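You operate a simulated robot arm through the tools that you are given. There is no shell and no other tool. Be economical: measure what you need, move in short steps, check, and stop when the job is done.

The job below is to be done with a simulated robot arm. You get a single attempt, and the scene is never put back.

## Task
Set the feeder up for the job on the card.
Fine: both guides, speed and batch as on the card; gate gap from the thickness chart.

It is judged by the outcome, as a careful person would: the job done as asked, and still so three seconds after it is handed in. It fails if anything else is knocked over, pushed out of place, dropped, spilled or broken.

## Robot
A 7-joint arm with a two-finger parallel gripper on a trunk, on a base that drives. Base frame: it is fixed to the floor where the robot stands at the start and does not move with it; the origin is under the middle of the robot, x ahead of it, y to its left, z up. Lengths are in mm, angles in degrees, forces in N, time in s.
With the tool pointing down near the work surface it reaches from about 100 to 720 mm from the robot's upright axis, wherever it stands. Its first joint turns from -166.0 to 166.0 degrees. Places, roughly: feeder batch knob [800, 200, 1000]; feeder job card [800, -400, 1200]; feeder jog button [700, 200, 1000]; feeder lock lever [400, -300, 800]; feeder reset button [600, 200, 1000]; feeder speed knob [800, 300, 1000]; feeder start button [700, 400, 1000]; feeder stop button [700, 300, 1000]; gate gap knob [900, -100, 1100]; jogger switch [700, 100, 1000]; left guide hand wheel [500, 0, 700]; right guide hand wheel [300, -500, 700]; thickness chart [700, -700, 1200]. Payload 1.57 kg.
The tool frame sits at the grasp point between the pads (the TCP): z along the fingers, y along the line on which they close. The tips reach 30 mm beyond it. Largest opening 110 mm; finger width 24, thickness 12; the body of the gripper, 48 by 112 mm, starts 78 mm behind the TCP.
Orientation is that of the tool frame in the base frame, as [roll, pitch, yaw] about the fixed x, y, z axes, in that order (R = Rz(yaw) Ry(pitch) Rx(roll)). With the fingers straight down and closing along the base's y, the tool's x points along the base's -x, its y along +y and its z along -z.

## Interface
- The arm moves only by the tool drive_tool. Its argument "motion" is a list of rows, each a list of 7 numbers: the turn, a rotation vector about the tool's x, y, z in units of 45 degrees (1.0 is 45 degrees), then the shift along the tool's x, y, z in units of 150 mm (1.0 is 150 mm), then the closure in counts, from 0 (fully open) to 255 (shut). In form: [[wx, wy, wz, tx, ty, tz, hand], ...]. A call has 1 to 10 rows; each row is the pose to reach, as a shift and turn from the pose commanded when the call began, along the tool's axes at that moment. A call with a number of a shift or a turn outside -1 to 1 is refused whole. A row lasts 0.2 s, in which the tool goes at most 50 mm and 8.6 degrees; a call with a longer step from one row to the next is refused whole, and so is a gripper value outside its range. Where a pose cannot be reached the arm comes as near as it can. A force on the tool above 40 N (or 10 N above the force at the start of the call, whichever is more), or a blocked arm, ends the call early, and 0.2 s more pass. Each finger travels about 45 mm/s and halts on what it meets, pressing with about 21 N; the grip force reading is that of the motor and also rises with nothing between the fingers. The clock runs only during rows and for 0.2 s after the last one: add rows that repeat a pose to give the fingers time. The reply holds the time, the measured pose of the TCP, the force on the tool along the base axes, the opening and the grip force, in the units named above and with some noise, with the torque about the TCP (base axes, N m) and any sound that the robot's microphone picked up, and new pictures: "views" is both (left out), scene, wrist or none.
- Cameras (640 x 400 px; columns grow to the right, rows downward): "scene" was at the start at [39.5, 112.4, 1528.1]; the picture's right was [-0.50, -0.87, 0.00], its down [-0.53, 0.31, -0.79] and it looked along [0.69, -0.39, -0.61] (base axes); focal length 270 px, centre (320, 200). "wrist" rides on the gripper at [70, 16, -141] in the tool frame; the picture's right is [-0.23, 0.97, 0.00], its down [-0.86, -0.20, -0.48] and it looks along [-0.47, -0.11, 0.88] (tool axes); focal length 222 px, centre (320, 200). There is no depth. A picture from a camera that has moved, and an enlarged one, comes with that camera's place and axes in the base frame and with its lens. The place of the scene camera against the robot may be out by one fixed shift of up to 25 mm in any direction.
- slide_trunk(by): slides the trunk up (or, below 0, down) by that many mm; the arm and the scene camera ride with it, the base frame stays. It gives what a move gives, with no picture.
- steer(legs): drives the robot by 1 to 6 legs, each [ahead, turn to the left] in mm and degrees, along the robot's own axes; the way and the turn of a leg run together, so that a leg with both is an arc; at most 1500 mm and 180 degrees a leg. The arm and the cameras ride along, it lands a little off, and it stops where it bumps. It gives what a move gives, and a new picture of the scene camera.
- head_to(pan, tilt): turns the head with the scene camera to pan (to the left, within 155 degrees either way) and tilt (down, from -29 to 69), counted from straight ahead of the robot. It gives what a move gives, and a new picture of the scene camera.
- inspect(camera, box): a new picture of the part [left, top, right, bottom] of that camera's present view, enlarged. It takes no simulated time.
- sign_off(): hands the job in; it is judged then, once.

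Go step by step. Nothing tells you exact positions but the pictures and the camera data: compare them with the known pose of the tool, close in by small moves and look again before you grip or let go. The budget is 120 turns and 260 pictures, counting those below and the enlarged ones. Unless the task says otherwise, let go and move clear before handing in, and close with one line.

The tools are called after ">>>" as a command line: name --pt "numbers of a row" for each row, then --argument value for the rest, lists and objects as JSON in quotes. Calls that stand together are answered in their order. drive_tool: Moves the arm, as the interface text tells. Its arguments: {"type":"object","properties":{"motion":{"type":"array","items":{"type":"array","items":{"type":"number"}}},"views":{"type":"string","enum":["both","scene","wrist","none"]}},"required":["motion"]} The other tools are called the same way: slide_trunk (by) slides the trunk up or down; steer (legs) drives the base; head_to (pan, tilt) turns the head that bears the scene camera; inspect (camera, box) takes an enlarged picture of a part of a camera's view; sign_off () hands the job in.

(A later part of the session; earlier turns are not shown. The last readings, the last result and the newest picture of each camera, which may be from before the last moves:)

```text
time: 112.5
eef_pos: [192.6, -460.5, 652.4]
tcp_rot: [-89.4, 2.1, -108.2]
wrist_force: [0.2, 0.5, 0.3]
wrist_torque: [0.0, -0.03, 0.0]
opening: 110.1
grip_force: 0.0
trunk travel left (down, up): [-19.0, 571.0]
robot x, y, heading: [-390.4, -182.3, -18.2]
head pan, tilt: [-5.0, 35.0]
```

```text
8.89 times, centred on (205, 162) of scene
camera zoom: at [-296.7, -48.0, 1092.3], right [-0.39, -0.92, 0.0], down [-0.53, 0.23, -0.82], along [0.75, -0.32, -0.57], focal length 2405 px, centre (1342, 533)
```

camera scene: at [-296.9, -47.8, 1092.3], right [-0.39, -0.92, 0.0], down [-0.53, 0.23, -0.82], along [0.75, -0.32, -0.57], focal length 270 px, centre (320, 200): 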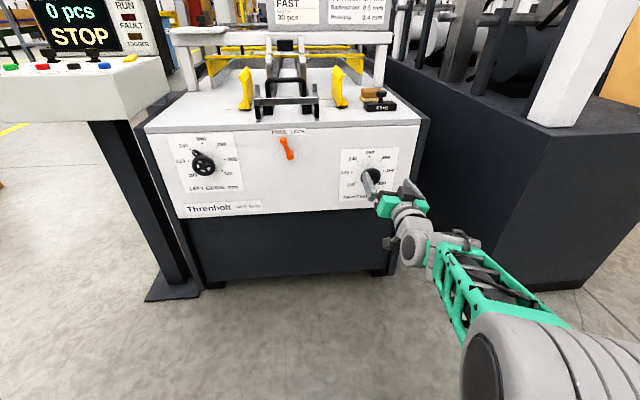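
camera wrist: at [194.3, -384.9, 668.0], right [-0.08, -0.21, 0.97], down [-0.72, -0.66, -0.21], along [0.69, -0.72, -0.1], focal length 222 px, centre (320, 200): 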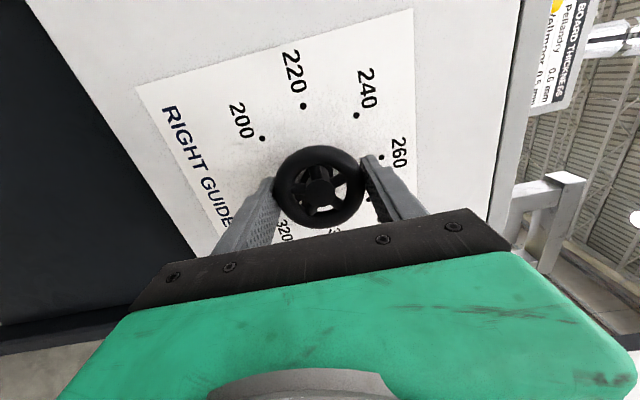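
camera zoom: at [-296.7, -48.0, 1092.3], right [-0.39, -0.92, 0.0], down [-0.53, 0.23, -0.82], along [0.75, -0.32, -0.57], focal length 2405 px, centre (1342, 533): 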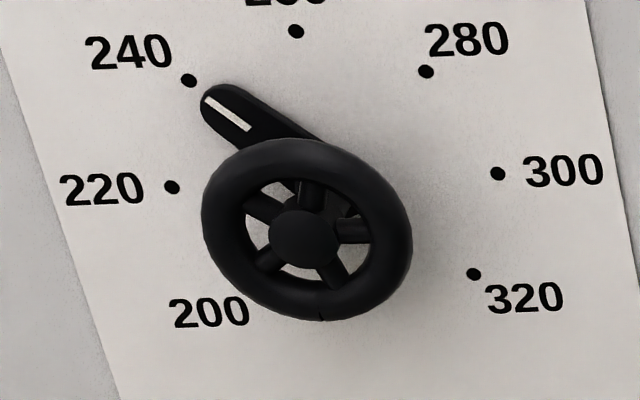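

Both guides are at 240. I leave the lever on FREE as found. Next are the console knobs: I raise the trunk, roll the tool back and look at the console.

>>> slide_trunk --by 400

>>> drive_tool --pt "0 0 0.18 0 0 0 0" --pt "0 0 0.36 0 0 0 0" --pt "0 0 0.54 0 0 0 0" --pt "0 0 0.72 0 0 0 0" --pt "0 0 0.9 0 0 0 0" --pt "0 0 1 0 0 0 0" --views "none"

>>> drive_tool --pt "0 0 0.18 0 0 0 0" --pt "0 0 0.36 0 0 0 0" --pt "0 0 0.54 0 0 0 0" --pt "0 0 0.72 0 0 0 0" --pt "0 0 0.9 0 0 0 0" --pt "0 0 1 0 0 0 0" --views "none"

>>> head_to --pan 35 --tilt 30

```text
time: 116.3
eef_pos: [190.5, -459.7, 1051.0]
tcp_rot: [-89.4, 2.3, -108.3]
wrist_force: [-0.1, 0.2, -0.1]
wrist_torque: [-0.01, -0.02, -0.01]
opening: 109.6
grip_force: 0.1
trunk travel left (down, up): [-419.0, 171.0]
robot x, y, heading: [-390.7, -180.9, -18.2]
head pan, tilt: [-5.0, 35.0]
```

```text
time: 117.7
eef_pos: [190.9, -460.1, 1051.7]
tcp_rot: [-89.2, 47.4, -107.7]
wrist_force: [-0.2, -0.5, 0.4]
wrist_torque: [-0.01, 0.02, 0.0]
opening: 110.0
grip_force: 0.1
trunk travel left (down, up): [-419.0, 171.0]
robot x, y, heading: [-392.2, -180.0, -18.1]
head pan, tilt: [-5.0, 35.0]
```

```text
time: 119.1
eef_pos: [192.4, -459.1, 1052.4]
tcp_rot: [75.4, 87.5, 57.0]
wrist_force: [-0.3, -0.3, 0.2]
wrist_torque: [0.01, 0.04, 0.01]
opening: 110.1
grip_force: 0.1
trunk travel left (down, up): [-419.0, 171.0]
robot x, y, heading: [-393.7, -176.0, -18.1]
head pan, tilt: [-5.0, 35.0]
```

```text
time: 120.2
eef_pos: [191.0, -460.0, 1052.5]
tcp_rot: [74.4, 87.7, 56.2]
wrist_force: [-0.1, -0.6, 0.0]
wrist_torque: [-0.02, -0.02, -0.03]
opening: 110.1
grip_force: 0.1
trunk travel left (down, up): [-419.0, 171.0]
robot x, y, heading: [-394.9, -182.3, -18.4]
head pan, tilt: [35.0, 30.0]
camera scene: at [-291.3, 12.9, 1500.1], right [0.29, -0.96, 0.0], down [-0.48, -0.14, -0.87], along [0.83, 0.25, -0.5], focal length 270 px, centre (320, 200)
```

scene: 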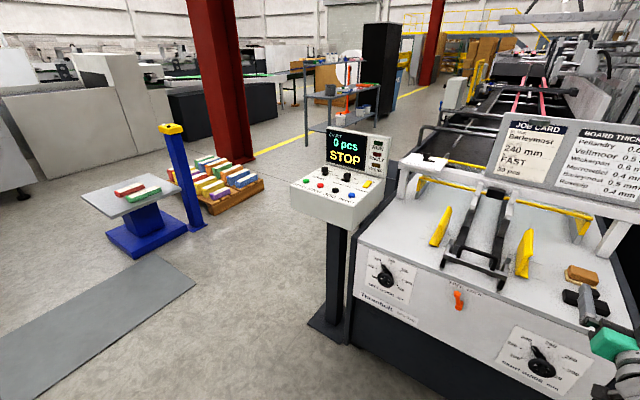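

>>> inspect --camera "scene" --box '[280, 120, 400, 220]'

>>> inspect --camera "scene" --box '[390, 130, 480, 210]'

```text
4.00 times, centred on (340, 170) of scene
camera zoom: at [-291.3, 12.9, 1500.1], right [0.29, -0.96, 0.0], down [-0.48, -0.14, -0.87], along [0.83, 0.25, -0.5], focal length 1082 px, centre (240, 320)
```

zoom: 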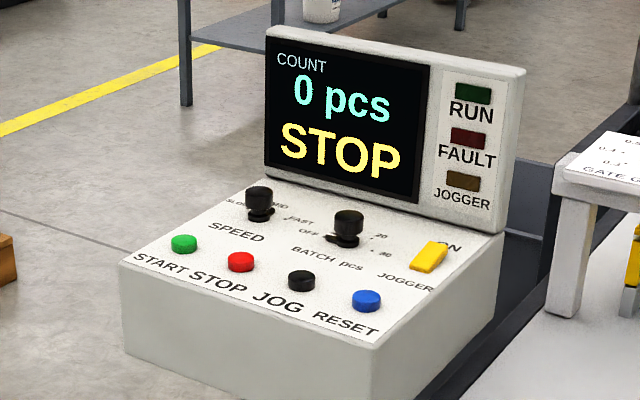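

```text
5.00 times, centred on (435, 170) of scene
camera zoom: at [-291.3, 12.9, 1500.1], right [0.29, -0.96, 0.0], down [-0.48, -0.14, -0.87], along [0.83, 0.25, -0.5], focal length 1353 px, centre (-255, 350)
```

zoom: 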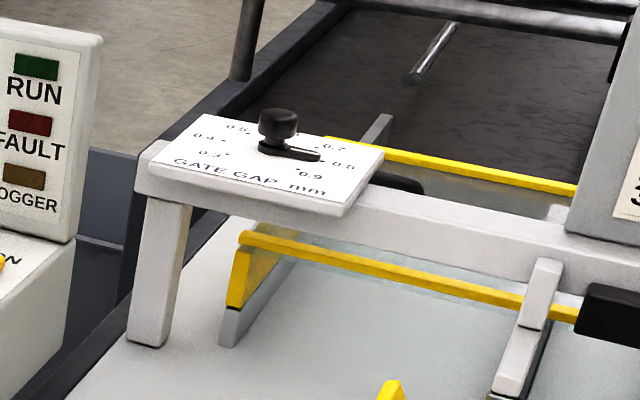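

The console knobs and the gate knob all stand upright with pointers at their base, so a downward tool suits. I fold the arm to a downward pose, higher and closer, before driving.

>>> drive_tool --pt "0 0.17 0 -0.15 0 -0.2 0" --pt "0 0.34 0 -0.3 0 -0.4 0" --pt "0 0.51 0 -0.45 0 -0.6 0" --pt "0 0.68 0 -0.6 0 -0.8 0" --pt "0 0.85 0 -0.75 0 -0.9 0" --pt "0 1 0 -0.9 0 -0.9 0" --views "none"

>>> drive_tool --pt "0 0.17 0 0 0 -0.1 0" --pt "0 0.34 0 0 0 -0.2 0" --pt "0 0.51 0 0 0 -0.3 0" --pt "0 0.68 0 0 0 -0.4 0" --pt "0 0.85 0 0 0 -0.5 0" --pt "0 1 0 0 0 -0.6 0" --views "scene"

```text
time: 121.6
eef_pos: [60.4, -423.2, 1185.3]
tcp_rot: [176.8, 45.5, 159.5]
wrist_force: [0.3, 0.1, 0.3]
wrist_torque: [0.0, 0.01, 0.0]
opening: 109.9
grip_force: 0.1
trunk travel left (down, up): [-419.0, 171.0]
robot x, y, heading: [-395.0, -180.2, -18.1]
head pan, tilt: [35.0, 30.0]
```

```text
time: 123.0
eef_pos: [21.0, -438.8, 1189.5]
tcp_rot: [-173.9, 8.8, 161.5]
wrist_force: [0.0, 0.0, -0.1]
wrist_torque: [0.01, 0.06, -0.01]
opening: 109.8
grip_force: 0.0
out of reach, approached as far as the arm can: row 4, 5, 6
trunk travel left (down, up): [-419.0, 171.0]
robot x, y, heading: [-391.3, -181.4, -18.2]
head pan, tilt: [35.0, 30.0]
camera scene: at [-290.8, 12.7, 1500.1], right [0.29, -0.96, 0.0], down [-0.48, -0.14, -0.87], along [0.83, 0.25, -0.5], focal length 270 px, centre (320, 200)
```

scene: 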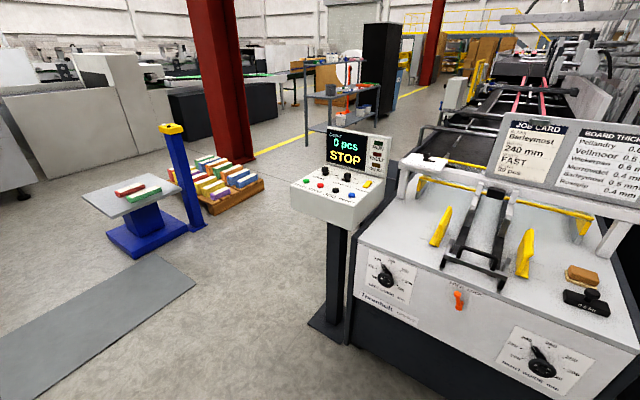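

I raise the trunk and drive to a stand in front of the console, parallel to it.

>>> slide_trunk --by 130

>>> steer --legs '[[0, 65.3], [915, 0], [0, -65]]'

>>> head_to --pan 5 --tilt 40

```text
time: 124.6
eef_pos: [21.4, -438.7, 1319.2]
tcp_rot: [-174.0, 8.8, 161.4]
wrist_force: [-0.5, 0.1, -0.4]
wrist_torque: [-0.01, -0.01, -0.01]
opening: 110.0
grip_force: 0.1
trunk travel left (down, up): [-549.0, 41.0]
robot x, y, heading: [-393.1, -181.4, -18.2]
head pan, tilt: [35.0, 30.0]
```

```text
time: 135.0
eef_pos: [646.6, 214.3, 1318.2]
tcp_rot: [-174.0, 8.9, 161.4]
wrist_force: [-0.1, 0.5, -0.3]
wrist_torque: [-0.01, -0.04, 0.03]
opening: 109.7
grip_force: 0.0
trunk travel left (down, up): [-549.0, 41.0]
robot x, y, heading: [227.8, 473.7, -18.0]
head pan, tilt: [35.0, 30.0]
camera scene: at [333.0, 667.2, 1630.1], right [0.29, -0.96, 0.0], down [-0.48, -0.15, -0.87], along [0.83, 0.25, -0.5], focal length 270 px, centre (320, 200)
```

scene: 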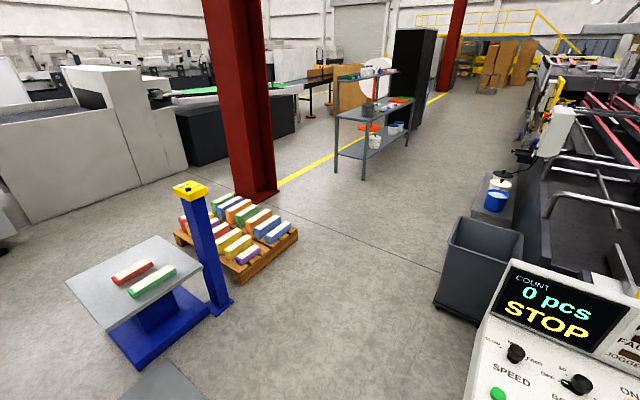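

```text
time: 135.9
eef_pos: [646.2, 214.7, 1318.2]
tcp_rot: [-174.0, 8.9, 161.5]
wrist_force: [0.1, -0.5, 0.0]
wrist_torque: [0.02, -0.01, 0.01]
opening: 109.8
grip_force: 0.0
trunk travel left (down, up): [-549.0, 41.0]
robot x, y, heading: [229.7, 472.1, -18.0]
head pan, tilt: [5.0, 40.0]
camera scene: at [329.3, 621.8, 1614.8], right [-0.23, -0.97, 0.0], down [-0.63, 0.15, -0.77], along [0.75, -0.17, -0.64], focal length 270 px, centre (320, 200)
```

scene: 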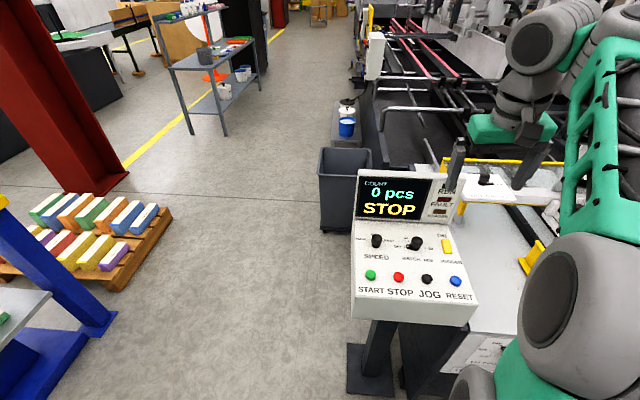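

A clear view of the console. I read the dials enlarged, and get the wrist view.

>>> inspect --camera "scene" --box '[345, 220, 475, 305]'

>>> inspect --camera "wrist" --box '[0, 0, 640, 400]'

```text
4.71 times, centred on (410, 262) of scene
camera zoom: at [329.3, 621.8, 1614.8], right [-0.23, -0.97, 0.0], down [-0.63, 0.15, -0.77], along [0.75, -0.17, -0.64], focal length 1273 px, centre (-104, -94)
```

zoom: 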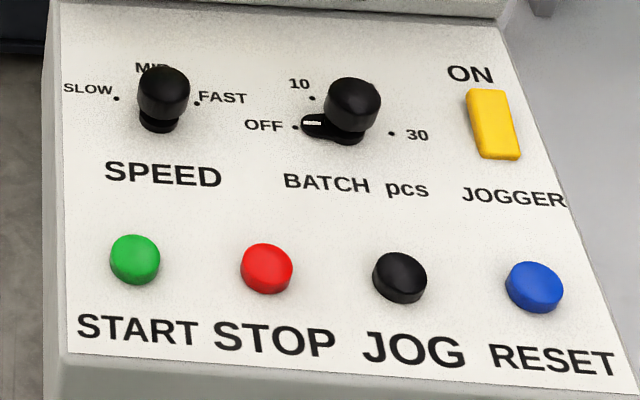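

```text
1.00 times, centred on (320, 200) of wrist (not enlarged: the box is as wide or as high as the picture)
camera zoom: at [569.4, 275.3, 1444.7], right [0.54, 0.84, -0.07], down [0.68, -0.39, 0.62], along [0.5, -0.38, -0.78], focal length 222 px, centre (320, 200)
```

zoom: 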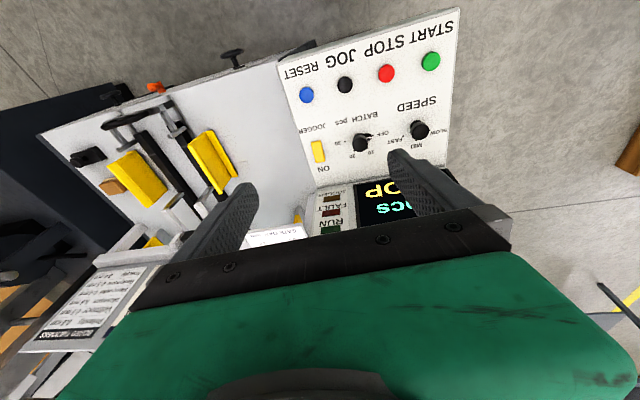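

I straighten the tool and move 80 mm ahead and 100 mm lower for a second view to triangulate.

>>> drive_tool --pt "-0.06 0.1 0 -0.2 0 0.2 0" --pt "-0.13 0.2 0 -0.4 0 0.4 0" --pt "-0.13 0.2 0 -0.5 0 0.65 0" --views "wrist"

>>> inspect --camera "wrist" --box '[240, 0, 500, 160]'

```text
time: 136.7
eef_pos: [727.6, 179.5, 1234.0]
tcp_rot: [-180.0, -0.2, 161.0]
wrist_force: [-0.2, 0.5, -1.0]
wrist_torque: [-0.01, 0.0, 0.01]
opening: 110.2
grip_force: 0.1
trunk travel left (down, up): [-549.0, 41.0]
robot x, y, heading: [233.8, 475.6, -17.9]
head pan, tilt: [5.0, 40.0]
camera wrist: at [666.1, 218.9, 1373.7], right [0.53, 0.85, 0.0], down [0.75, -0.47, 0.48], along [0.4, -0.25, -0.88], focal length 222 px, centre (320, 200)
```

wrist: 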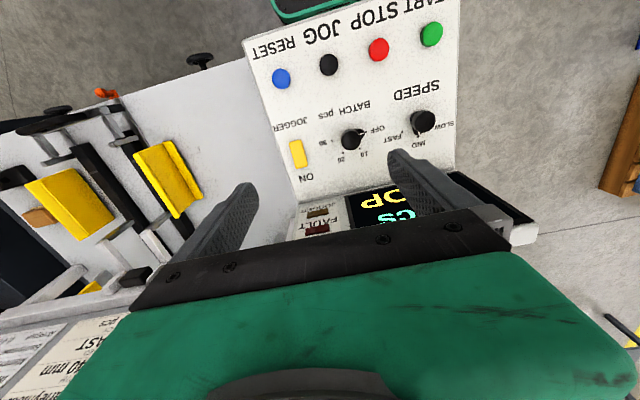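

```text
2.46 times, centred on (370, 80) of wrist
camera zoom: at [666.1, 218.9, 1373.7], right [0.53, 0.85, 0.0], down [0.75, -0.47, 0.48], along [0.4, -0.25, -0.88], focal length 547 px, centre (197, 495)
```

zoom: 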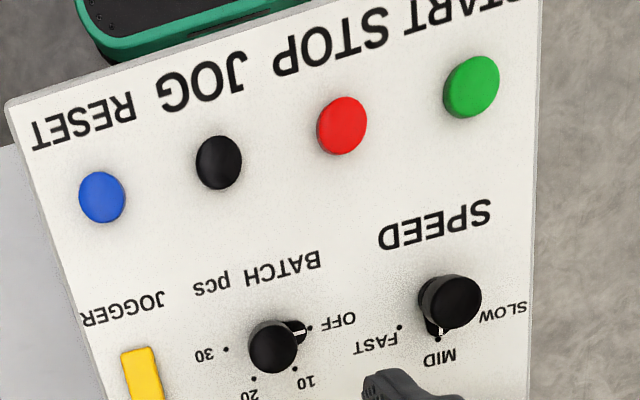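

Triangulation: batch knob top (764,218,1008), speed knob top (801,330,1008); the deck is level. Batch must go from OFF to 30 (180° clockwise), speed from MID to FAST (about 60°). I go above the batch knob, rolled -90°, fingers partly open.

>>> drive_tool --pt "0 0 -0.18 -0.05 0.11 0 116" --pt "0 0 -0.36 -0.1 0.22 0 116" --pt "0 0 -0.54 -0.143 0.32 0 116" --pt "0 0 -0.72 -0.143 0.32 0.2 116" --pt "0 0 -0.9 -0.143 0.32 0.4 116" --pt "0 0 -1 -0.143 0.32 0.6 116" --views "none"

>>> drive_tool --pt "0 0 -0.18 0 0 0.1 116" --pt "0 0 -0.36 0 0 0.2 116" --pt "0 0 -0.54 0 0 0.3 116" --pt "0 0 -0.72 0 0 0.36 116" --pt "0 0 -0.9 0 0 0.36 116" --pt "0 0 -1 0 0 0.36 116" --views "both"

```text
time: 138.1
eef_pos: [763.3, 215.3, 1145.4]
tcp_rot: [-179.9, -0.1, -154.0]
wrist_force: [0.2, -0.3, -0.1]
wrist_torque: [0.02, -0.01, -0.01]
opening: 60.0
grip_force: 0.1
trunk travel left (down, up): [-549.0, 41.0]
robot x, y, heading: [232.2, 472.6, -18.0]
head pan, tilt: [5.0, 40.0]
```

```text
time: 139.5
eef_pos: [761.5, 215.7, 1090.9]
tcp_rot: [179.8, 0.0, -108.9]
wrist_force: [0.3, -0.7, 0.4]
wrist_torque: [0.02, -0.03, 0.02]
opening: 59.7
grip_force: 0.1
trunk travel left (down, up): [-549.0, 41.0]
robot x, y, heading: [232.4, 478.7, -17.6]
head pan, tilt: [5.0, 40.0]
camera scene: at [329.3, 621.7, 1614.8], right [-0.23, -0.97, 0.0], down [-0.63, 0.15, -0.77], along [0.75, -0.17, -0.64], focal length 270 px, centre (320, 200)
camera wrist: at [723.8, 157.2, 1231.1], right [-0.85, 0.53, 0.0], down [0.47, 0.74, 0.48], along [0.25, 0.41, -0.88], focal length 222 px, centre (320, 200)
```

scene: 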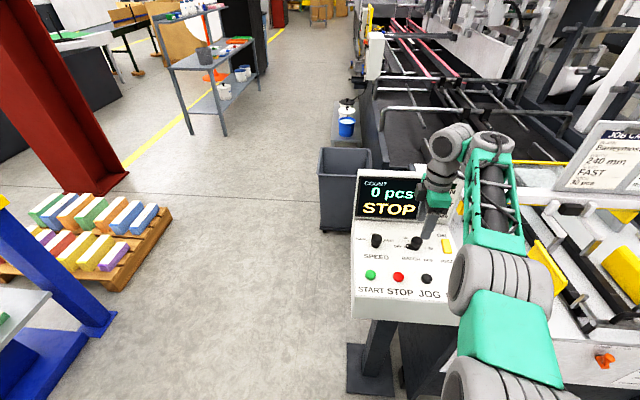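
wrist: 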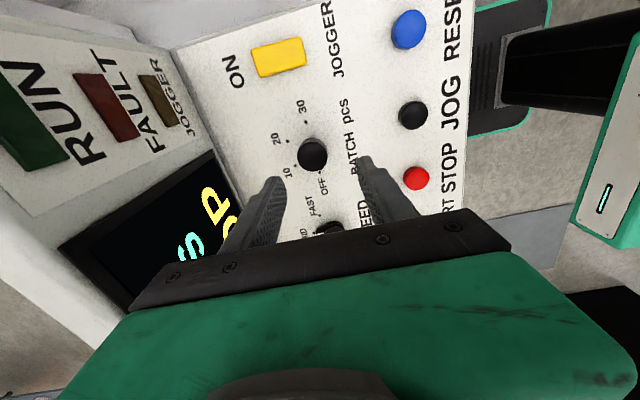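

Nearly centred over the batch knob. I descend in steps and look before closing.

>>> drive_tool --pt "0 0 0 0.005 -0.026 0.15 116" --pt "0 0 0 0.005 -0.026 0.3 116" --pt "0 0 0 0.005 -0.026 0.42 116" --pt "0 0 0 0.005 -0.026 0.48 116" --views "wrist"

>>> inspect --camera "scene" --box '[355, 170, 485, 270]'

```text
time: 140.5
eef_pos: [774.9, 208.4, 1030.7]
tcp_rot: [179.3, 0.2, -108.9]
wrist_force: [-0.4, 0.7, -1.6]
wrist_torque: [0.02, -0.01, -0.02]
opening: 60.0
grip_force: 0.0
out of reach, approached as far as the arm can: row 3, 4
trunk travel left (down, up): [-549.0, 41.0]
robot x, y, heading: [230.4, 474.7, -17.9]
head pan, tilt: [5.0, 40.0]
camera wrist: at [737.2, 150.2, 1171.5], right [-0.85, 0.53, 0.01], down [0.47, 0.74, 0.48], along [0.24, 0.41, -0.88], focal length 222 px, centre (320, 200)
```

wrist: 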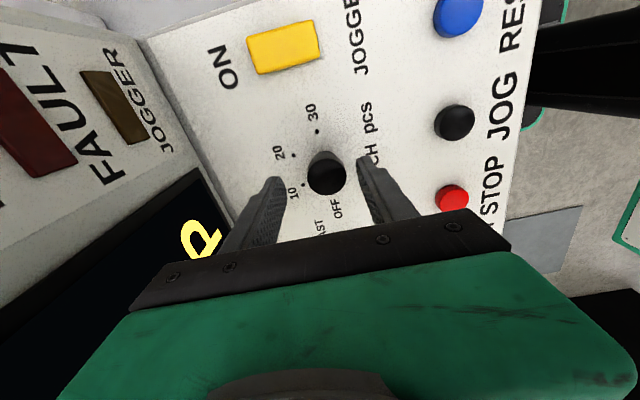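

```text
4.00 times, centred on (420, 220) of scene
camera zoom: at [329.6, 621.6, 1614.8], right [-0.23, -0.97, 0.0], down [-0.63, 0.15, -0.77], along [0.75, -0.17, -0.64], focal length 1082 px, centre (-80, 120)
```

zoom: 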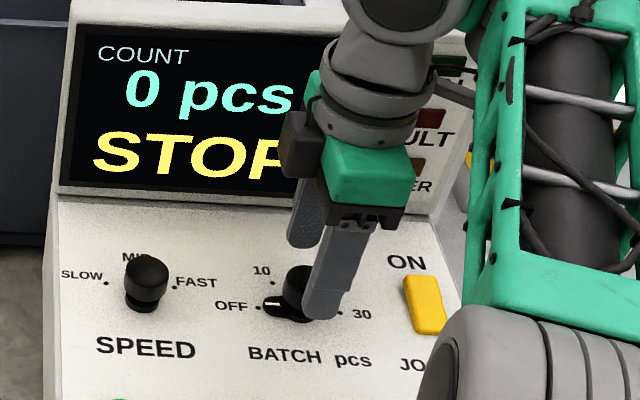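

The arm hits a limit there with the trunk so high. I go back up 60 mm and lower the trunk instead.

>>> drive_tool --pt "0 0 0 -0.01 0.04 -0.2 116" --pt "0 0 0 -0.014 0.075 -0.4 116" --pt "0 0 0 -0.014 0.075 -0.6 116" --pt "0 0 0 -0.014 0.075 -0.8 116" --views "none"

>>> slide_trunk --by -100

>>> inspect --camera "wrist" --box '[160, 80, 480, 280]'

```text
time: 141.5
eef_pos: [762.5, 214.6, 1152.4]
tcp_rot: [179.8, -0.1, -109.1]
wrist_force: [-0.2, 0.7, -0.5]
wrist_torque: [0.05, -0.01, 0.02]
opening: 60.0
grip_force: 0.1
trunk travel left (down, up): [-549.0, 41.0]
robot x, y, heading: [230.7, 475.5, -18.0]
head pan, tilt: [5.0, 40.0]
```

```text
time: 142.8
eef_pos: [763.6, 214.4, 1051.7]
tcp_rot: [179.8, -0.1, -109.0]
wrist_force: [-0.1, 0.3, -0.3]
wrist_torque: [-0.01, 0.02, 0.04]
opening: 60.0
grip_force: 0.1
trunk travel left (down, up): [-449.0, 141.0]
robot x, y, heading: [227.7, 473.3, -17.8]
head pan, tilt: [5.0, 40.0]
```

```text
2.00 times, centred on (320, 180) of wrist
camera zoom: at [725.7, 155.7, 1192.3], right [-0.85, 0.53, 0.0], down [0.47, 0.74, 0.48], along [0.25, 0.4, -0.88], focal length 444 px, centre (320, 240)
```

zoom: 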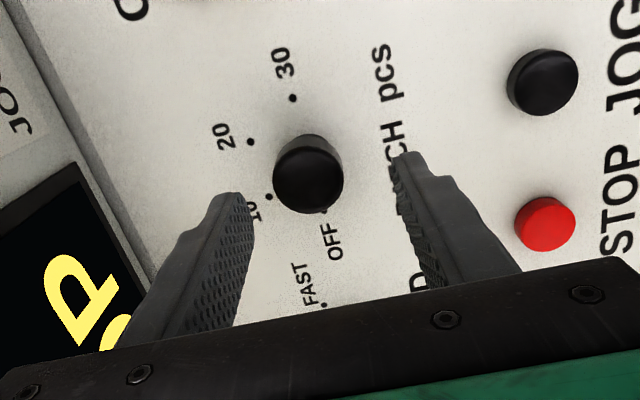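

I descend the last 34 mm onto the batch knob and close.

>>> drive_tool --pt "0 0 0 0.01 -0.02 0.1 116" --pt "0 0 0 0.01 -0.02 0.18 116" --pt "0 0 0 0.01 -0.02 0.225 116" --pt "0 0 0 0.01 -0.02 0.225 255" --pt "0 0 0 0.01 -0.02 0.225 255" --pt "0 0 0 0.01 -0.02 0.225 255" --pt "0 0 0 0.01 -0.02 0.225 255" --views "wrist"

>>> inspect --camera "scene" --box '[355, 170, 485, 270]'

```text
time: 144.4
eef_pos: [768.9, 210.5, 1017.6]
tcp_rot: [180.0, -0.1, -109.0]
wrist_force: [20.3, -8.9, 2.0]
wrist_torque: [0.14, -0.87, -0.12]
opening: 32.7
grip_force: 35.2
trunk travel left (down, up): [-449.0, 141.0]
robot x, y, heading: [230.9, 470.9, -18.1]
head pan, tilt: [5.0, 40.0]
camera wrist: at [730.0, 152.1, 1158.2], right [-0.85, 0.53, 0.0], down [0.47, 0.74, 0.48], along [0.25, 0.4, -0.88], focal length 222 px, centre (320, 200)
```

wrist: 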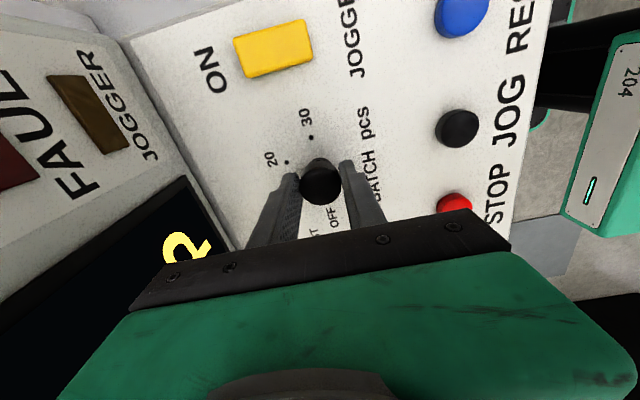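

```text
4.00 times, centred on (420, 220) of scene
camera zoom: at [331.8, 620.5, 1514.8], right [-0.23, -0.97, 0.0], down [-0.63, 0.15, -0.76], along [0.75, -0.17, -0.64], focal length 1082 px, centre (-80, 120)
```

zoom: 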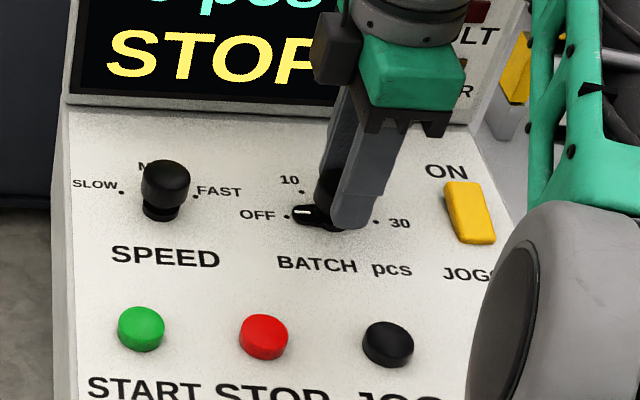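

Gripped at 32.7 mm. I turn clockwise 45° and check that the pointer follows.

>>> drive_tool --pt "0 0 0 0 -0.02 0 255" --pt "0 0 0.17 0 -0.02 0 255" --pt "0 0 0.34 0 -0.02 0 255" --pt "0 0 0.51 0 -0.02 0 255" --pt "0 0 0.68 0 -0.02 0 255" --pt "0 0 0.85 0 -0.02 0 255" --pt "0 0 1 0 -0.02 0 255" --views "none"

>>> inspect --camera "scene" --box '[355, 170, 485, 270]'

```text
time: 146.0
eef_pos: [767.7, 211.7, 1018.0]
tcp_rot: [179.8, -0.4, -154.1]
wrist_force: [-7.7, 5.1, 0.8]
wrist_torque: [0.41, -0.35, 0.0]
opening: 32.2
grip_force: 40.6
trunk travel left (down, up): [-449.0, 141.0]
robot x, y, heading: [232.5, 475.7, -18.1]
head pan, tilt: [5.0, 40.0]
```

```text
4.00 times, centred on (420, 220) of scene
camera zoom: at [328.1, 622.4, 1514.7], right [-0.23, -0.97, 0.0], down [-0.63, 0.15, -0.77], along [0.75, -0.17, -0.64], focal length 1082 px, centre (-80, 120)
```

zoom: 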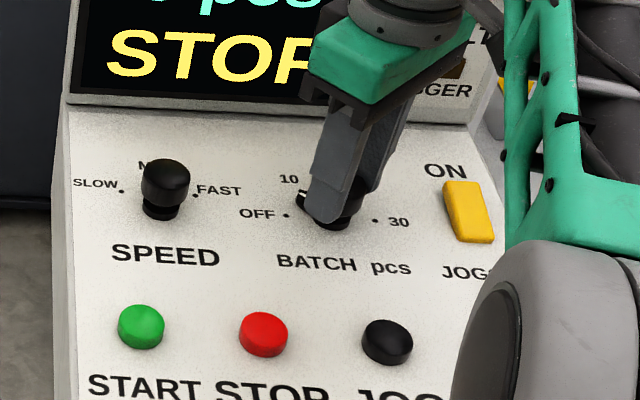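

The pointer follows toward 10. I continue with the remaining 135°.

>>> drive_tool --pt "0 0 0.17 0 0 0 255" --pt "0 0 0.34 0 0 0 255" --pt "0 0 0.51 0 0 0 255" --pt "0 0 0.68 0 0 0 255" --pt "0 0 0.85 0 0 0 255" --pt "0 0 1 0 0 0 255" --views "none"

>>> drive_tool --pt "0 0 0.17 0 0 0 255" --pt "0 0 0.34 0 0 0 255" --pt "0 0 0.51 0 0 0 255" --pt "0 0 0.68 0 0 0 255" --pt "0 0 0.85 0 0 0 255" --pt "0 0 1 0 0 0 255" --views "none"

>>> drive_tool --pt "0 0 0.17 0 0 0 255" --pt "0 0 0.34 0 0 0 255" --pt "0 0 0.51 0 0 0 255" --pt "0 0 0.68 0 0 0 255" --pt "0 0 0.85 0 0 0 255" --pt "0 0 1 0 0 0 255" --views "none"

>>> inspect --camera "scene" --box '[355, 170, 485, 270]'

```text
time: 147.4
eef_pos: [769.2, 212.8, 1017.5]
tcp_rot: [-179.8, -0.3, 160.8]
wrist_force: [-18.2, 17.6, -2.3]
wrist_torque: [0.6, 0.88, 0.02]
opening: 32.5
grip_force: 41.1
trunk travel left (down, up): [-449.0, 141.0]
robot x, y, heading: [232.6, 472.6, -17.8]
head pan, tilt: [5.0, 40.0]
```

```text
time: 148.8
eef_pos: [769.1, 213.9, 1018.4]
tcp_rot: [-179.5, -0.1, 115.9]
wrist_force: [-15.3, 27.3, -15.9]
wrist_torque: [1.04, 0.56, -0.02]
opening: 32.6
grip_force: 40.5
trunk travel left (down, up): [-449.0, 141.0]
robot x, y, heading: [231.0, 472.8, -17.8]
head pan, tilt: [5.0, 40.0]
```

```text
time: 150.2
eef_pos: [769.6, 213.4, 1018.6]
tcp_rot: [-179.9, 0.2, 70.9]
wrist_force: [-4.2, 33.2, -15.5]
wrist_torque: [0.94, -0.09, -0.05]
opening: 32.4
grip_force: 40.8
trunk travel left (down, up): [-449.0, 141.0]
robot x, y, heading: [232.2, 476.8, -18.0]
head pan, tilt: [5.0, 40.0]
```

```text
4.00 times, centred on (420, 220) of scene
camera zoom: at [330.2, 626.1, 1514.3], right [-0.23, -0.97, 0.0], down [-0.63, 0.14, -0.77], along [0.75, -0.17, -0.64], focal length 1082 px, centre (-80, 120)
```

zoom: 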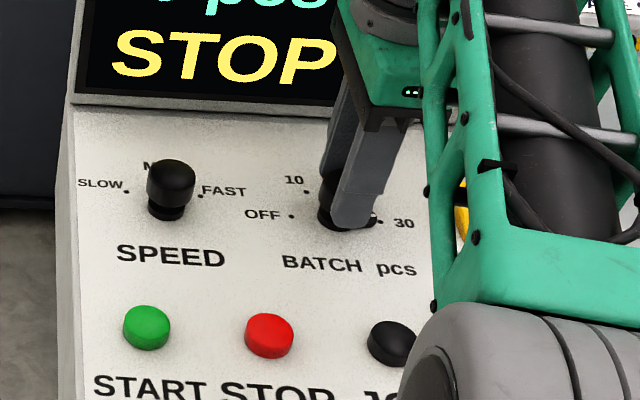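

The pointer is at about 30. I open, lift, and check.

>>> drive_tool --pt "0 0 0 0 0 0 116" --pt "0 0 0 0 0 0 116" --pt "0 0 0 0 0 0 116" --pt "0 0 0 0 0 -0.2 116" --pt "0 0 0 0 0 -0.45 116" --pt "0 0 0 0 0 -0.6 116" --views "wrist"

>>> inspect --camera "scene" --box '[355, 190, 485, 270]'

>>> inspect --camera "wrist" --box '[230, 60, 410, 220]'

```text
time: 151.6
eef_pos: [770.2, 210.0, 1108.6]
tcp_rot: [-179.8, 0.1, 71.0]
wrist_force: [-0.7, -0.6, -0.2]
wrist_torque: [0.01, 0.01, 0.01]
opening: 60.1
grip_force: 0.1
trunk travel left (down, up): [-449.0, 141.0]
robot x, y, heading: [232.0, 474.6, -18.1]
head pan, tilt: [5.0, 40.0]
camera wrist: at [808.1, 273.3, 1248.4], right [0.85, -0.53, 0.0], down [-0.47, -0.74, 0.48], along [-0.26, -0.41, -0.88], focal length 222 px, centre (320, 200)
```

wrist: 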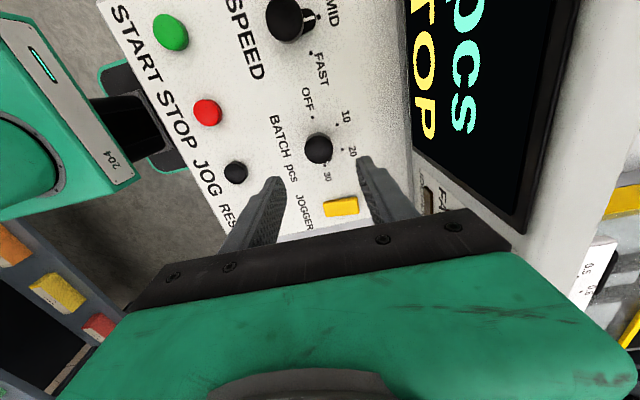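

```text
4.92 times, centred on (420, 230) of scene
camera zoom: at [329.4, 622.2, 1514.7], right [-0.23, -0.97, 0.0], down [-0.63, 0.15, -0.77], along [0.75, -0.17, -0.64], focal length 1332 px, centre (-172, 52)
```

zoom: 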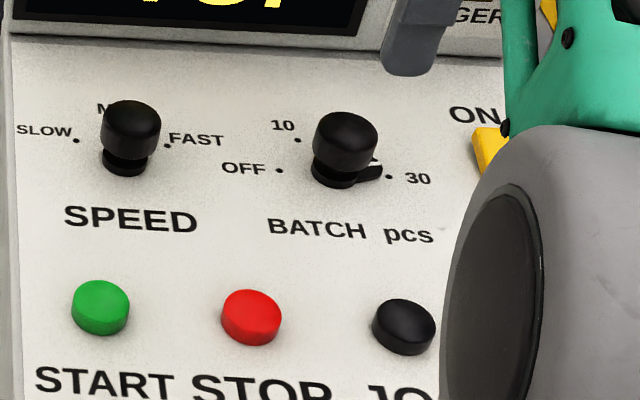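

```text
2.50 times, centred on (320, 140) of wrist
camera zoom: at [808.1, 273.3, 1248.4], right [0.85, -0.53, 0.0], down [-0.47, -0.74, 0.48], along [-0.26, -0.41, -0.88], focal length 555 px, centre (320, 350)
```

zoom: 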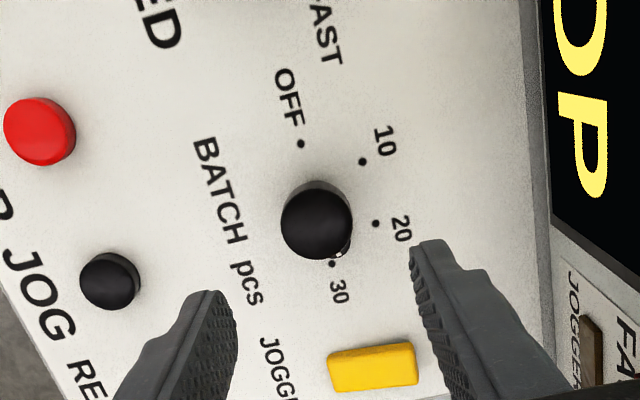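

The pointer looks short of 30. A closer look.

>>> inspect --camera "scene" --box '[405, 205, 445, 235]'

>>> inspect --camera "wrist" --box '[295, 105, 365, 175]'

```text
13.33 times, centred on (425, 220) of scene
camera zoom: at [329.4, 622.2, 1514.7], right [-0.23, -0.97, 0.0], down [-0.63, 0.15, -0.77], along [0.75, -0.17, -0.64], focal length 3607 px, centre (-1080, -67)
```

zoom: 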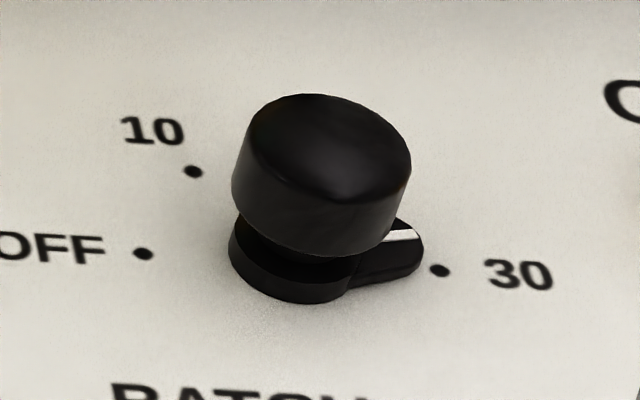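

```text
5.71 times, centred on (330, 140) of wrist
camera zoom: at [808.1, 273.3, 1248.4], right [0.85, -0.53, 0.0], down [-0.47, -0.74, 0.48], along [-0.26, -0.41, -0.88], focal length 1269 px, centre (263, 543)
```

zoom: 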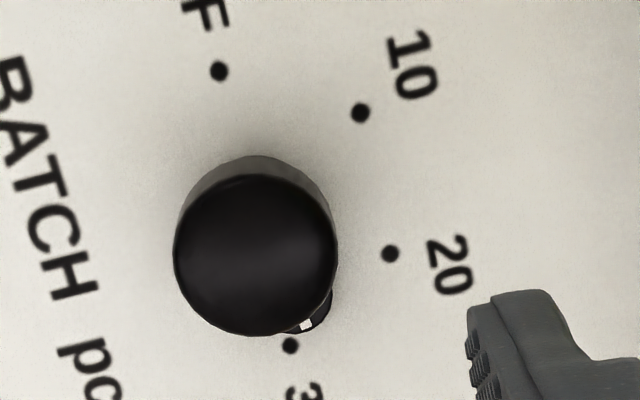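

The batch pointer is about 12° short of 30. I roll back a bit, regrip centred on (769,214) and turn the rest.

>>> drive_tool --pt "0 0 -0.18 0.026 -0.016 0 116" --pt "0 0 -0.36 0.026 -0.016 0.1 116" --pt "0 0 -0.54 0.026 -0.016 0.3 116" --pt "0 0 -0.7 0.026 -0.016 0.5 116" --pt "0 0 -0.7 0.026 -0.016 0.604 116" --pt "0 0 -0.7 0.026 -0.016 0.604 255" --pt "0 0 -0.7 0.026 -0.016 0.604 255" --pt "0 0 -0.7 0.026 -0.016 0.604 255" --pt "0 0 -0.7 0.026 -0.016 0.604 255" --views "none"

>>> drive_tool --pt "0 0 0.1 0 0 0 255" --pt "0 0 0.2 0 0 0 255" --pt "0 0 0.28 0 0 0 255" --pt "0 0 0.28 0 0 0 255" --views "none"

>>> inspect --camera "scene" --box '[405, 205, 445, 235]'

```text
time: 153.6
eef_pos: [768.7, 216.5, 1017.2]
tcp_rot: [-179.7, -0.1, 102.4]
wrist_force: [1.9, -0.5, -0.7]
wrist_torque: [-0.1, -0.15, 0.02]
opening: 32.7
grip_force: 36.0
trunk travel left (down, up): [-449.0, 141.0]
robot x, y, heading: [230.5, 473.9, -18.1]
head pan, tilt: [5.0, 40.0]
```

```text
time: 154.6
eef_pos: [768.4, 216.9, 1017.6]
tcp_rot: [-179.8, 0.2, 90.0]
wrist_force: [9.1, 11.9, -0.9]
wrist_torque: [0.58, -0.36, 0.58]
opening: 32.4
grip_force: 40.6
trunk travel left (down, up): [-449.0, 141.0]
robot x, y, heading: [230.0, 477.7, -18.0]
head pan, tilt: [5.0, 40.0]
```

```text
13.33 times, centred on (425, 220) of scene
camera zoom: at [330.4, 623.7, 1514.6], right [-0.22, -0.97, 0.0], down [-0.63, 0.14, -0.77], along [0.75, -0.17, -0.64], focal length 3607 px, centre (-1080, -67)
```

zoom: 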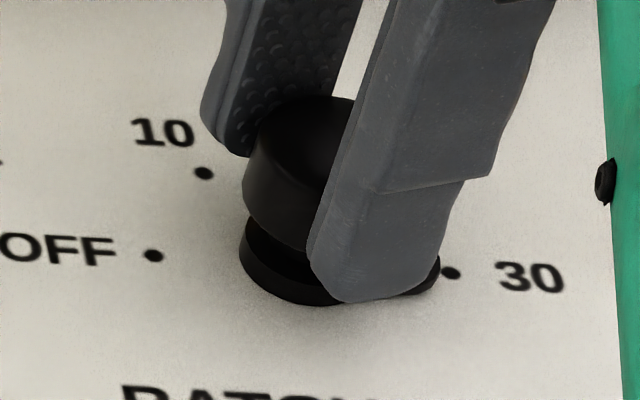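

It turned. I release, lift and look again.

>>> drive_tool --pt "0 0 0 0 0 0 116" --pt "0 0 0 0 0 0 116" --pt "0 0 0 0 0 0 116" --pt "0 0 0 0 0 -0.2 116" --pt "0 0 0 0 0 -0.45 116" --pt "0 0 0 0 0 -0.6 116" --views "none"

>>> inspect --camera "scene" --box '[405, 205, 445, 235]'

>>> inspect --camera "wrist" --box '[275, 105, 365, 195]'

```text
time: 156.0
eef_pos: [770.8, 215.0, 1107.4]
tcp_rot: [-179.8, 0.1, 89.8]
wrist_force: [0.0, 1.7, -0.3]
wrist_torque: [0.01, 0.0, 0.01]
opening: 60.2
grip_force: 0.2
trunk travel left (down, up): [-449.0, 141.0]
robot x, y, heading: [232.5, 475.5, -18.2]
head pan, tilt: [5.0, 40.0]
```

```text
13.33 times, centred on (425, 220) of scene
camera zoom: at [329.4, 622.2, 1514.7], right [-0.23, -0.97, 0.0], down [-0.63, 0.15, -0.77], along [0.75, -0.17, -0.64], focal length 3607 px, centre (-1080, -67)
```

zoom: 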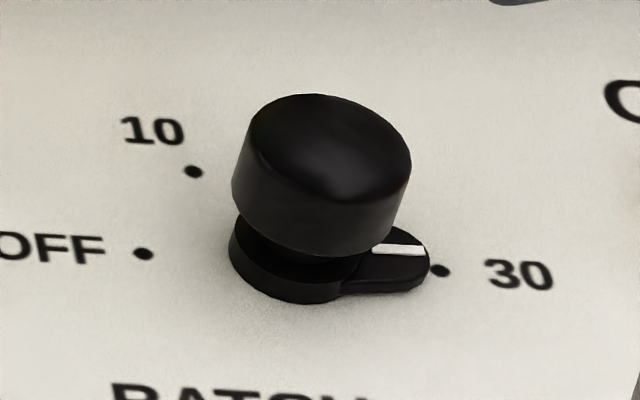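

```text
4.44 times, centred on (320, 150) of wrist
camera zoom: at [786.3, 286.7, 1247.8], right [0.97, -0.23, 0.0], down [-0.2, -0.85, 0.48], along [-0.11, -0.47, -0.88], focal length 987 px, centre (320, 422)
```

zoom: 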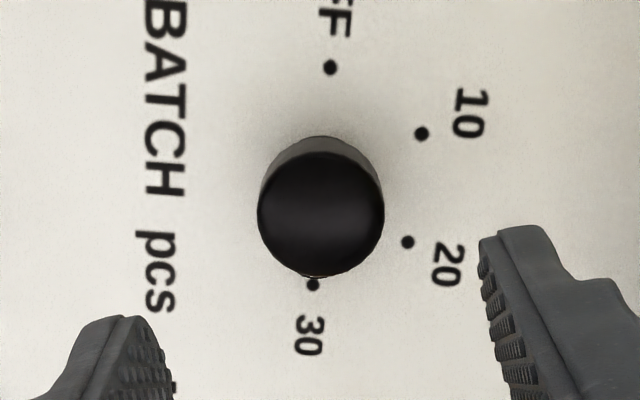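

Batch reads 30. Now I move over the speed knob, rolling back to the neutral yaw.

>>> drive_tool --pt "0 0 -0.18 0.25 0.07 0 116" --pt "0 0 -0.36 0.5 0.14 0 116" --pt "0 0 -0.54 0.747 0.215 0 116" --pt "0 0 -0.72 0.747 0.215 0 116" --pt "0 0 -0.9 0.747 0.215 0 116" --pt "0 0 -1 0.747 0.215 0 116" --views "none"

>>> drive_tool --pt "0 0 -0.18 0 0 0 116" --pt "0 0 -0.36 0 0 0 116" --pt "0 0 -0.54 0 0 0 116" --pt "0 0 -0.54 0 0 0 116" --views "wrist"

>>> inspect --camera "wrist" --box '[240, 60, 400, 190]'

```text
time: 157.4
eef_pos: [802.1, 327.9, 1106.2]
tcp_rot: [-179.7, -0.1, 135.0]
wrist_force: [0.1, 0.7, 0.3]
wrist_torque: [0.02, -0.02, -0.02]
opening: 60.1
grip_force: 0.0
trunk travel left (down, up): [-449.0, 141.0]
robot x, y, heading: [230.1, 474.0, -18.0]
head pan, tilt: [5.0, 40.0]
```

```text
time: 158.4
eef_pos: [801.6, 329.2, 1107.0]
tcp_rot: [-179.9, -0.3, 159.3]
wrist_force: [-0.3, 0.1, 0.0]
wrist_torque: [-0.03, -0.01, 0.01]
opening: 60.1
grip_force: 0.0
trunk travel left (down, up): [-449.0, 141.0]
robot x, y, heading: [229.9, 477.3, -18.4]
head pan, tilt: [5.0, 40.0]
camera wrist: at [741.5, 369.7, 1247.7], right [0.56, 0.83, 0.0], down [0.73, -0.49, 0.48], along [0.39, -0.27, -0.88], focal length 222 px, centre (320, 200)
```

wrist: 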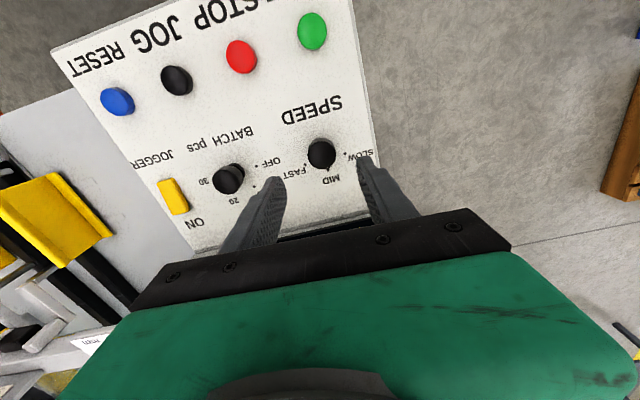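

```text
3.08 times, centred on (320, 125) of wrist
camera zoom: at [741.5, 369.7, 1247.7], right [0.56, 0.83, 0.0], down [0.73, -0.49, 0.48], along [0.39, -0.27, -0.88], focal length 684 px, centre (320, 431)
```

zoom: 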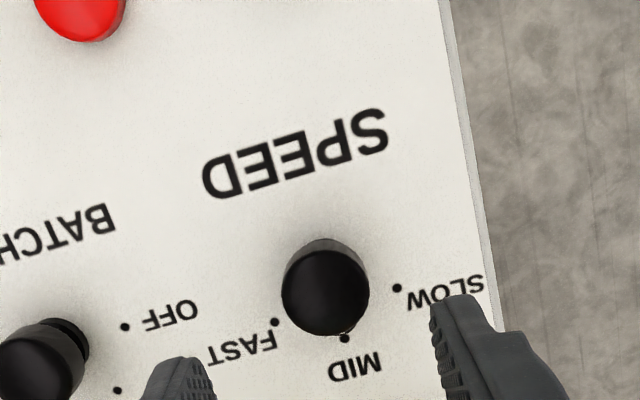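

Centred over the speed knob. I descend and grip.

>>> drive_tool --pt "0 0 0 0 0 0.2 116" --pt "0 0 0 0 0 0.4 116" --pt "0 0 0 0 0 0.52 116" --pt "0 0 0 0 0 0.593 116" --pt "0 0 0 0 0 0.593 255" --pt "0 0 0 0 0 0.593 255" --pt "0 0 0 0 0 0.593 255" --pt "0 0 0 0 0 0.593 255" --views "wrist"

```text
time: 160.2
eef_pos: [801.7, 328.3, 1018.3]
tcp_rot: [-179.9, -0.1, 159.2]
wrist_force: [2.1, 3.8, 1.0]
wrist_torque: [0.06, -0.21, 0.02]
opening: 32.6
grip_force: 34.9
trunk travel left (down, up): [-449.0, 141.0]
robot x, y, heading: [231.1, 476.8, -18.2]
head pan, tilt: [5.0, 40.0]
camera wrist: at [741.9, 370.5, 1159.3], right [0.56, 0.83, 0.0], down [0.73, -0.49, 0.48], along [0.39, -0.27, -0.88], focal length 222 px, centre (320, 200)
```

wrist: 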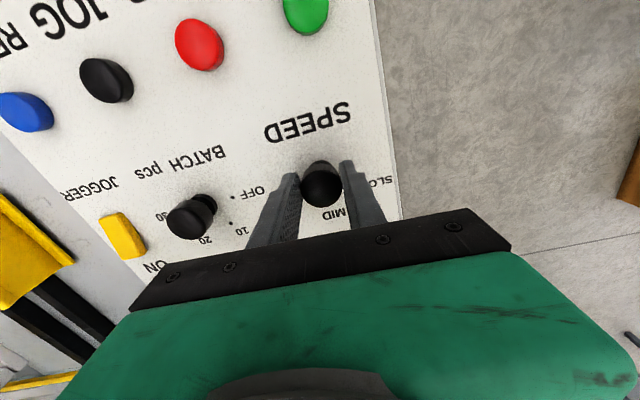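

Low forces, gripped. I turn about 58° clockwise, then look.

>>> drive_tool --pt "0 0 0.17 0 0 0 255" --pt "0 0 0.34 0 0 0 255" --pt "0 0 0.51 0 0 0 255" --pt "0 0 0.68 0 0 0 255" --pt "0 0 0.85 0 0 0 255" --pt "0 0 1 0 0 0 255" --views "none"

>>> drive_tool --pt "0 0 0.15 0 0 0 255" --pt "0 0 0.29 0 0 0 255" --pt "0 0 0.29 0 0 0 255" --views "none"

>>> drive_tool --pt "0 0 0 0 0 0 116" --pt "0 0 0 0 0 0 116" --pt "0 0 0 0 0 0 116" --pt "0 0 0 0 0 -0.2 116" --pt "0 0 0 0 0 -0.45 116" --pt "0 0 0 0 0 -0.65 116" --views "scene"

>>> inspect --camera "wrist" --box '[265, 95, 375, 195]'

>>> inspect --camera "scene" --box '[355, 200, 405, 235]'

```text
time: 161.7
eef_pos: [804.9, 331.1, 1019.3]
tcp_rot: [179.9, 0.1, 115.2]
wrist_force: [10.8, 15.8, -1.7]
wrist_torque: [1.01, -0.5, 0.06]
opening: 32.3
grip_force: 40.8
trunk travel left (down, up): [-449.0, 141.0]
robot x, y, heading: [230.5, 473.9, -17.7]
head pan, tilt: [5.0, 40.0]
stopped in row 6: the force on the tool passed its limit at 40 N (the readings are from after the stop); the commanded pose is now the measured one
```

```text
time: 162.5
eef_pos: [803.6, 330.9, 1018.5]
tcp_rot: [179.9, 0.3, 101.9]
wrist_force: [23.7, 26.4, -3.1]
wrist_torque: [0.57, -0.95, 0.29]
opening: 32.6
grip_force: 41.1
trunk travel left (down, up): [-449.0, 141.0]
robot x, y, heading: [230.5, 474.8, -17.8]
head pan, tilt: [5.0, 40.0]
```

```text
time: 163.9
eef_pos: [802.3, 327.4, 1117.3]
tcp_rot: [-179.9, 0.0, 101.9]
wrist_force: [0.2, -0.2, 0.9]
wrist_torque: [0.0, 0.0, 0.01]
opening: 59.7
grip_force: 0.0
trunk travel left (down, up): [-449.0, 141.0]
robot x, y, heading: [230.8, 475.8, -17.8]
head pan, tilt: [5.0, 40.0]
camera scene: at [329.0, 622.8, 1514.7], right [-0.22, -0.97, 0.0], down [-0.63, 0.14, -0.77], along [0.75, -0.17, -0.64], focal length 270 px, centre (320, 200)
```

scene: 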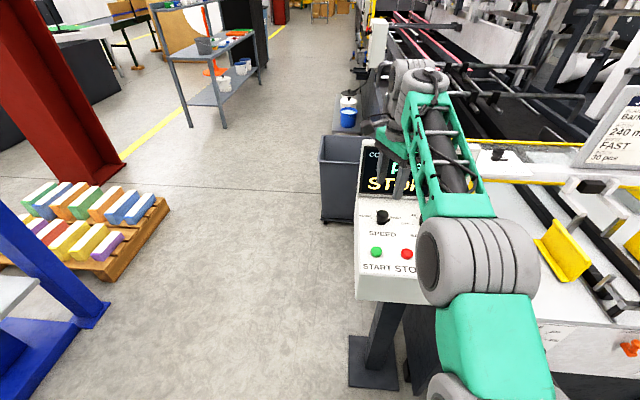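

```text
4.00 times, centred on (320, 145) of wrist
camera zoom: at [802.4, 401.3, 1258.3], right [1.0, -0.02, 0.0], down [-0.02, -0.88, 0.48], along [-0.01, -0.48, -0.88], focal length 888 px, centre (320, 420)
```

zoom: 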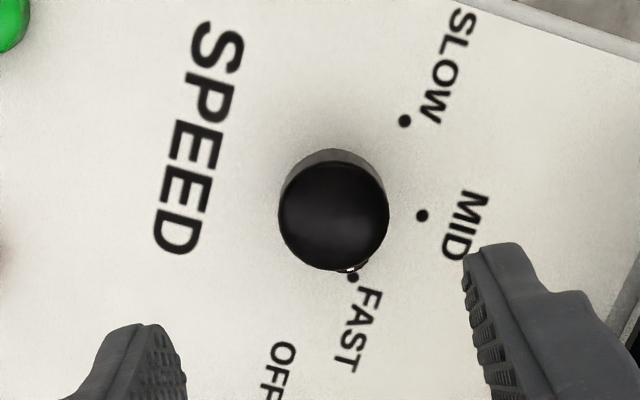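

```text
11.43 times, centred on (380, 218) of scene
camera zoom: at [329.0, 622.8, 1514.7], right [-0.22, -0.97, 0.0], down [-0.63, 0.14, -0.77], along [0.75, -0.17, -0.64], focal length 3092 px, centre (-366, 0)
```

zoom: 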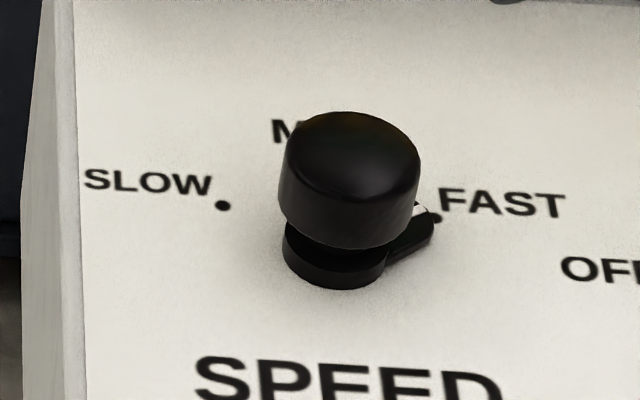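

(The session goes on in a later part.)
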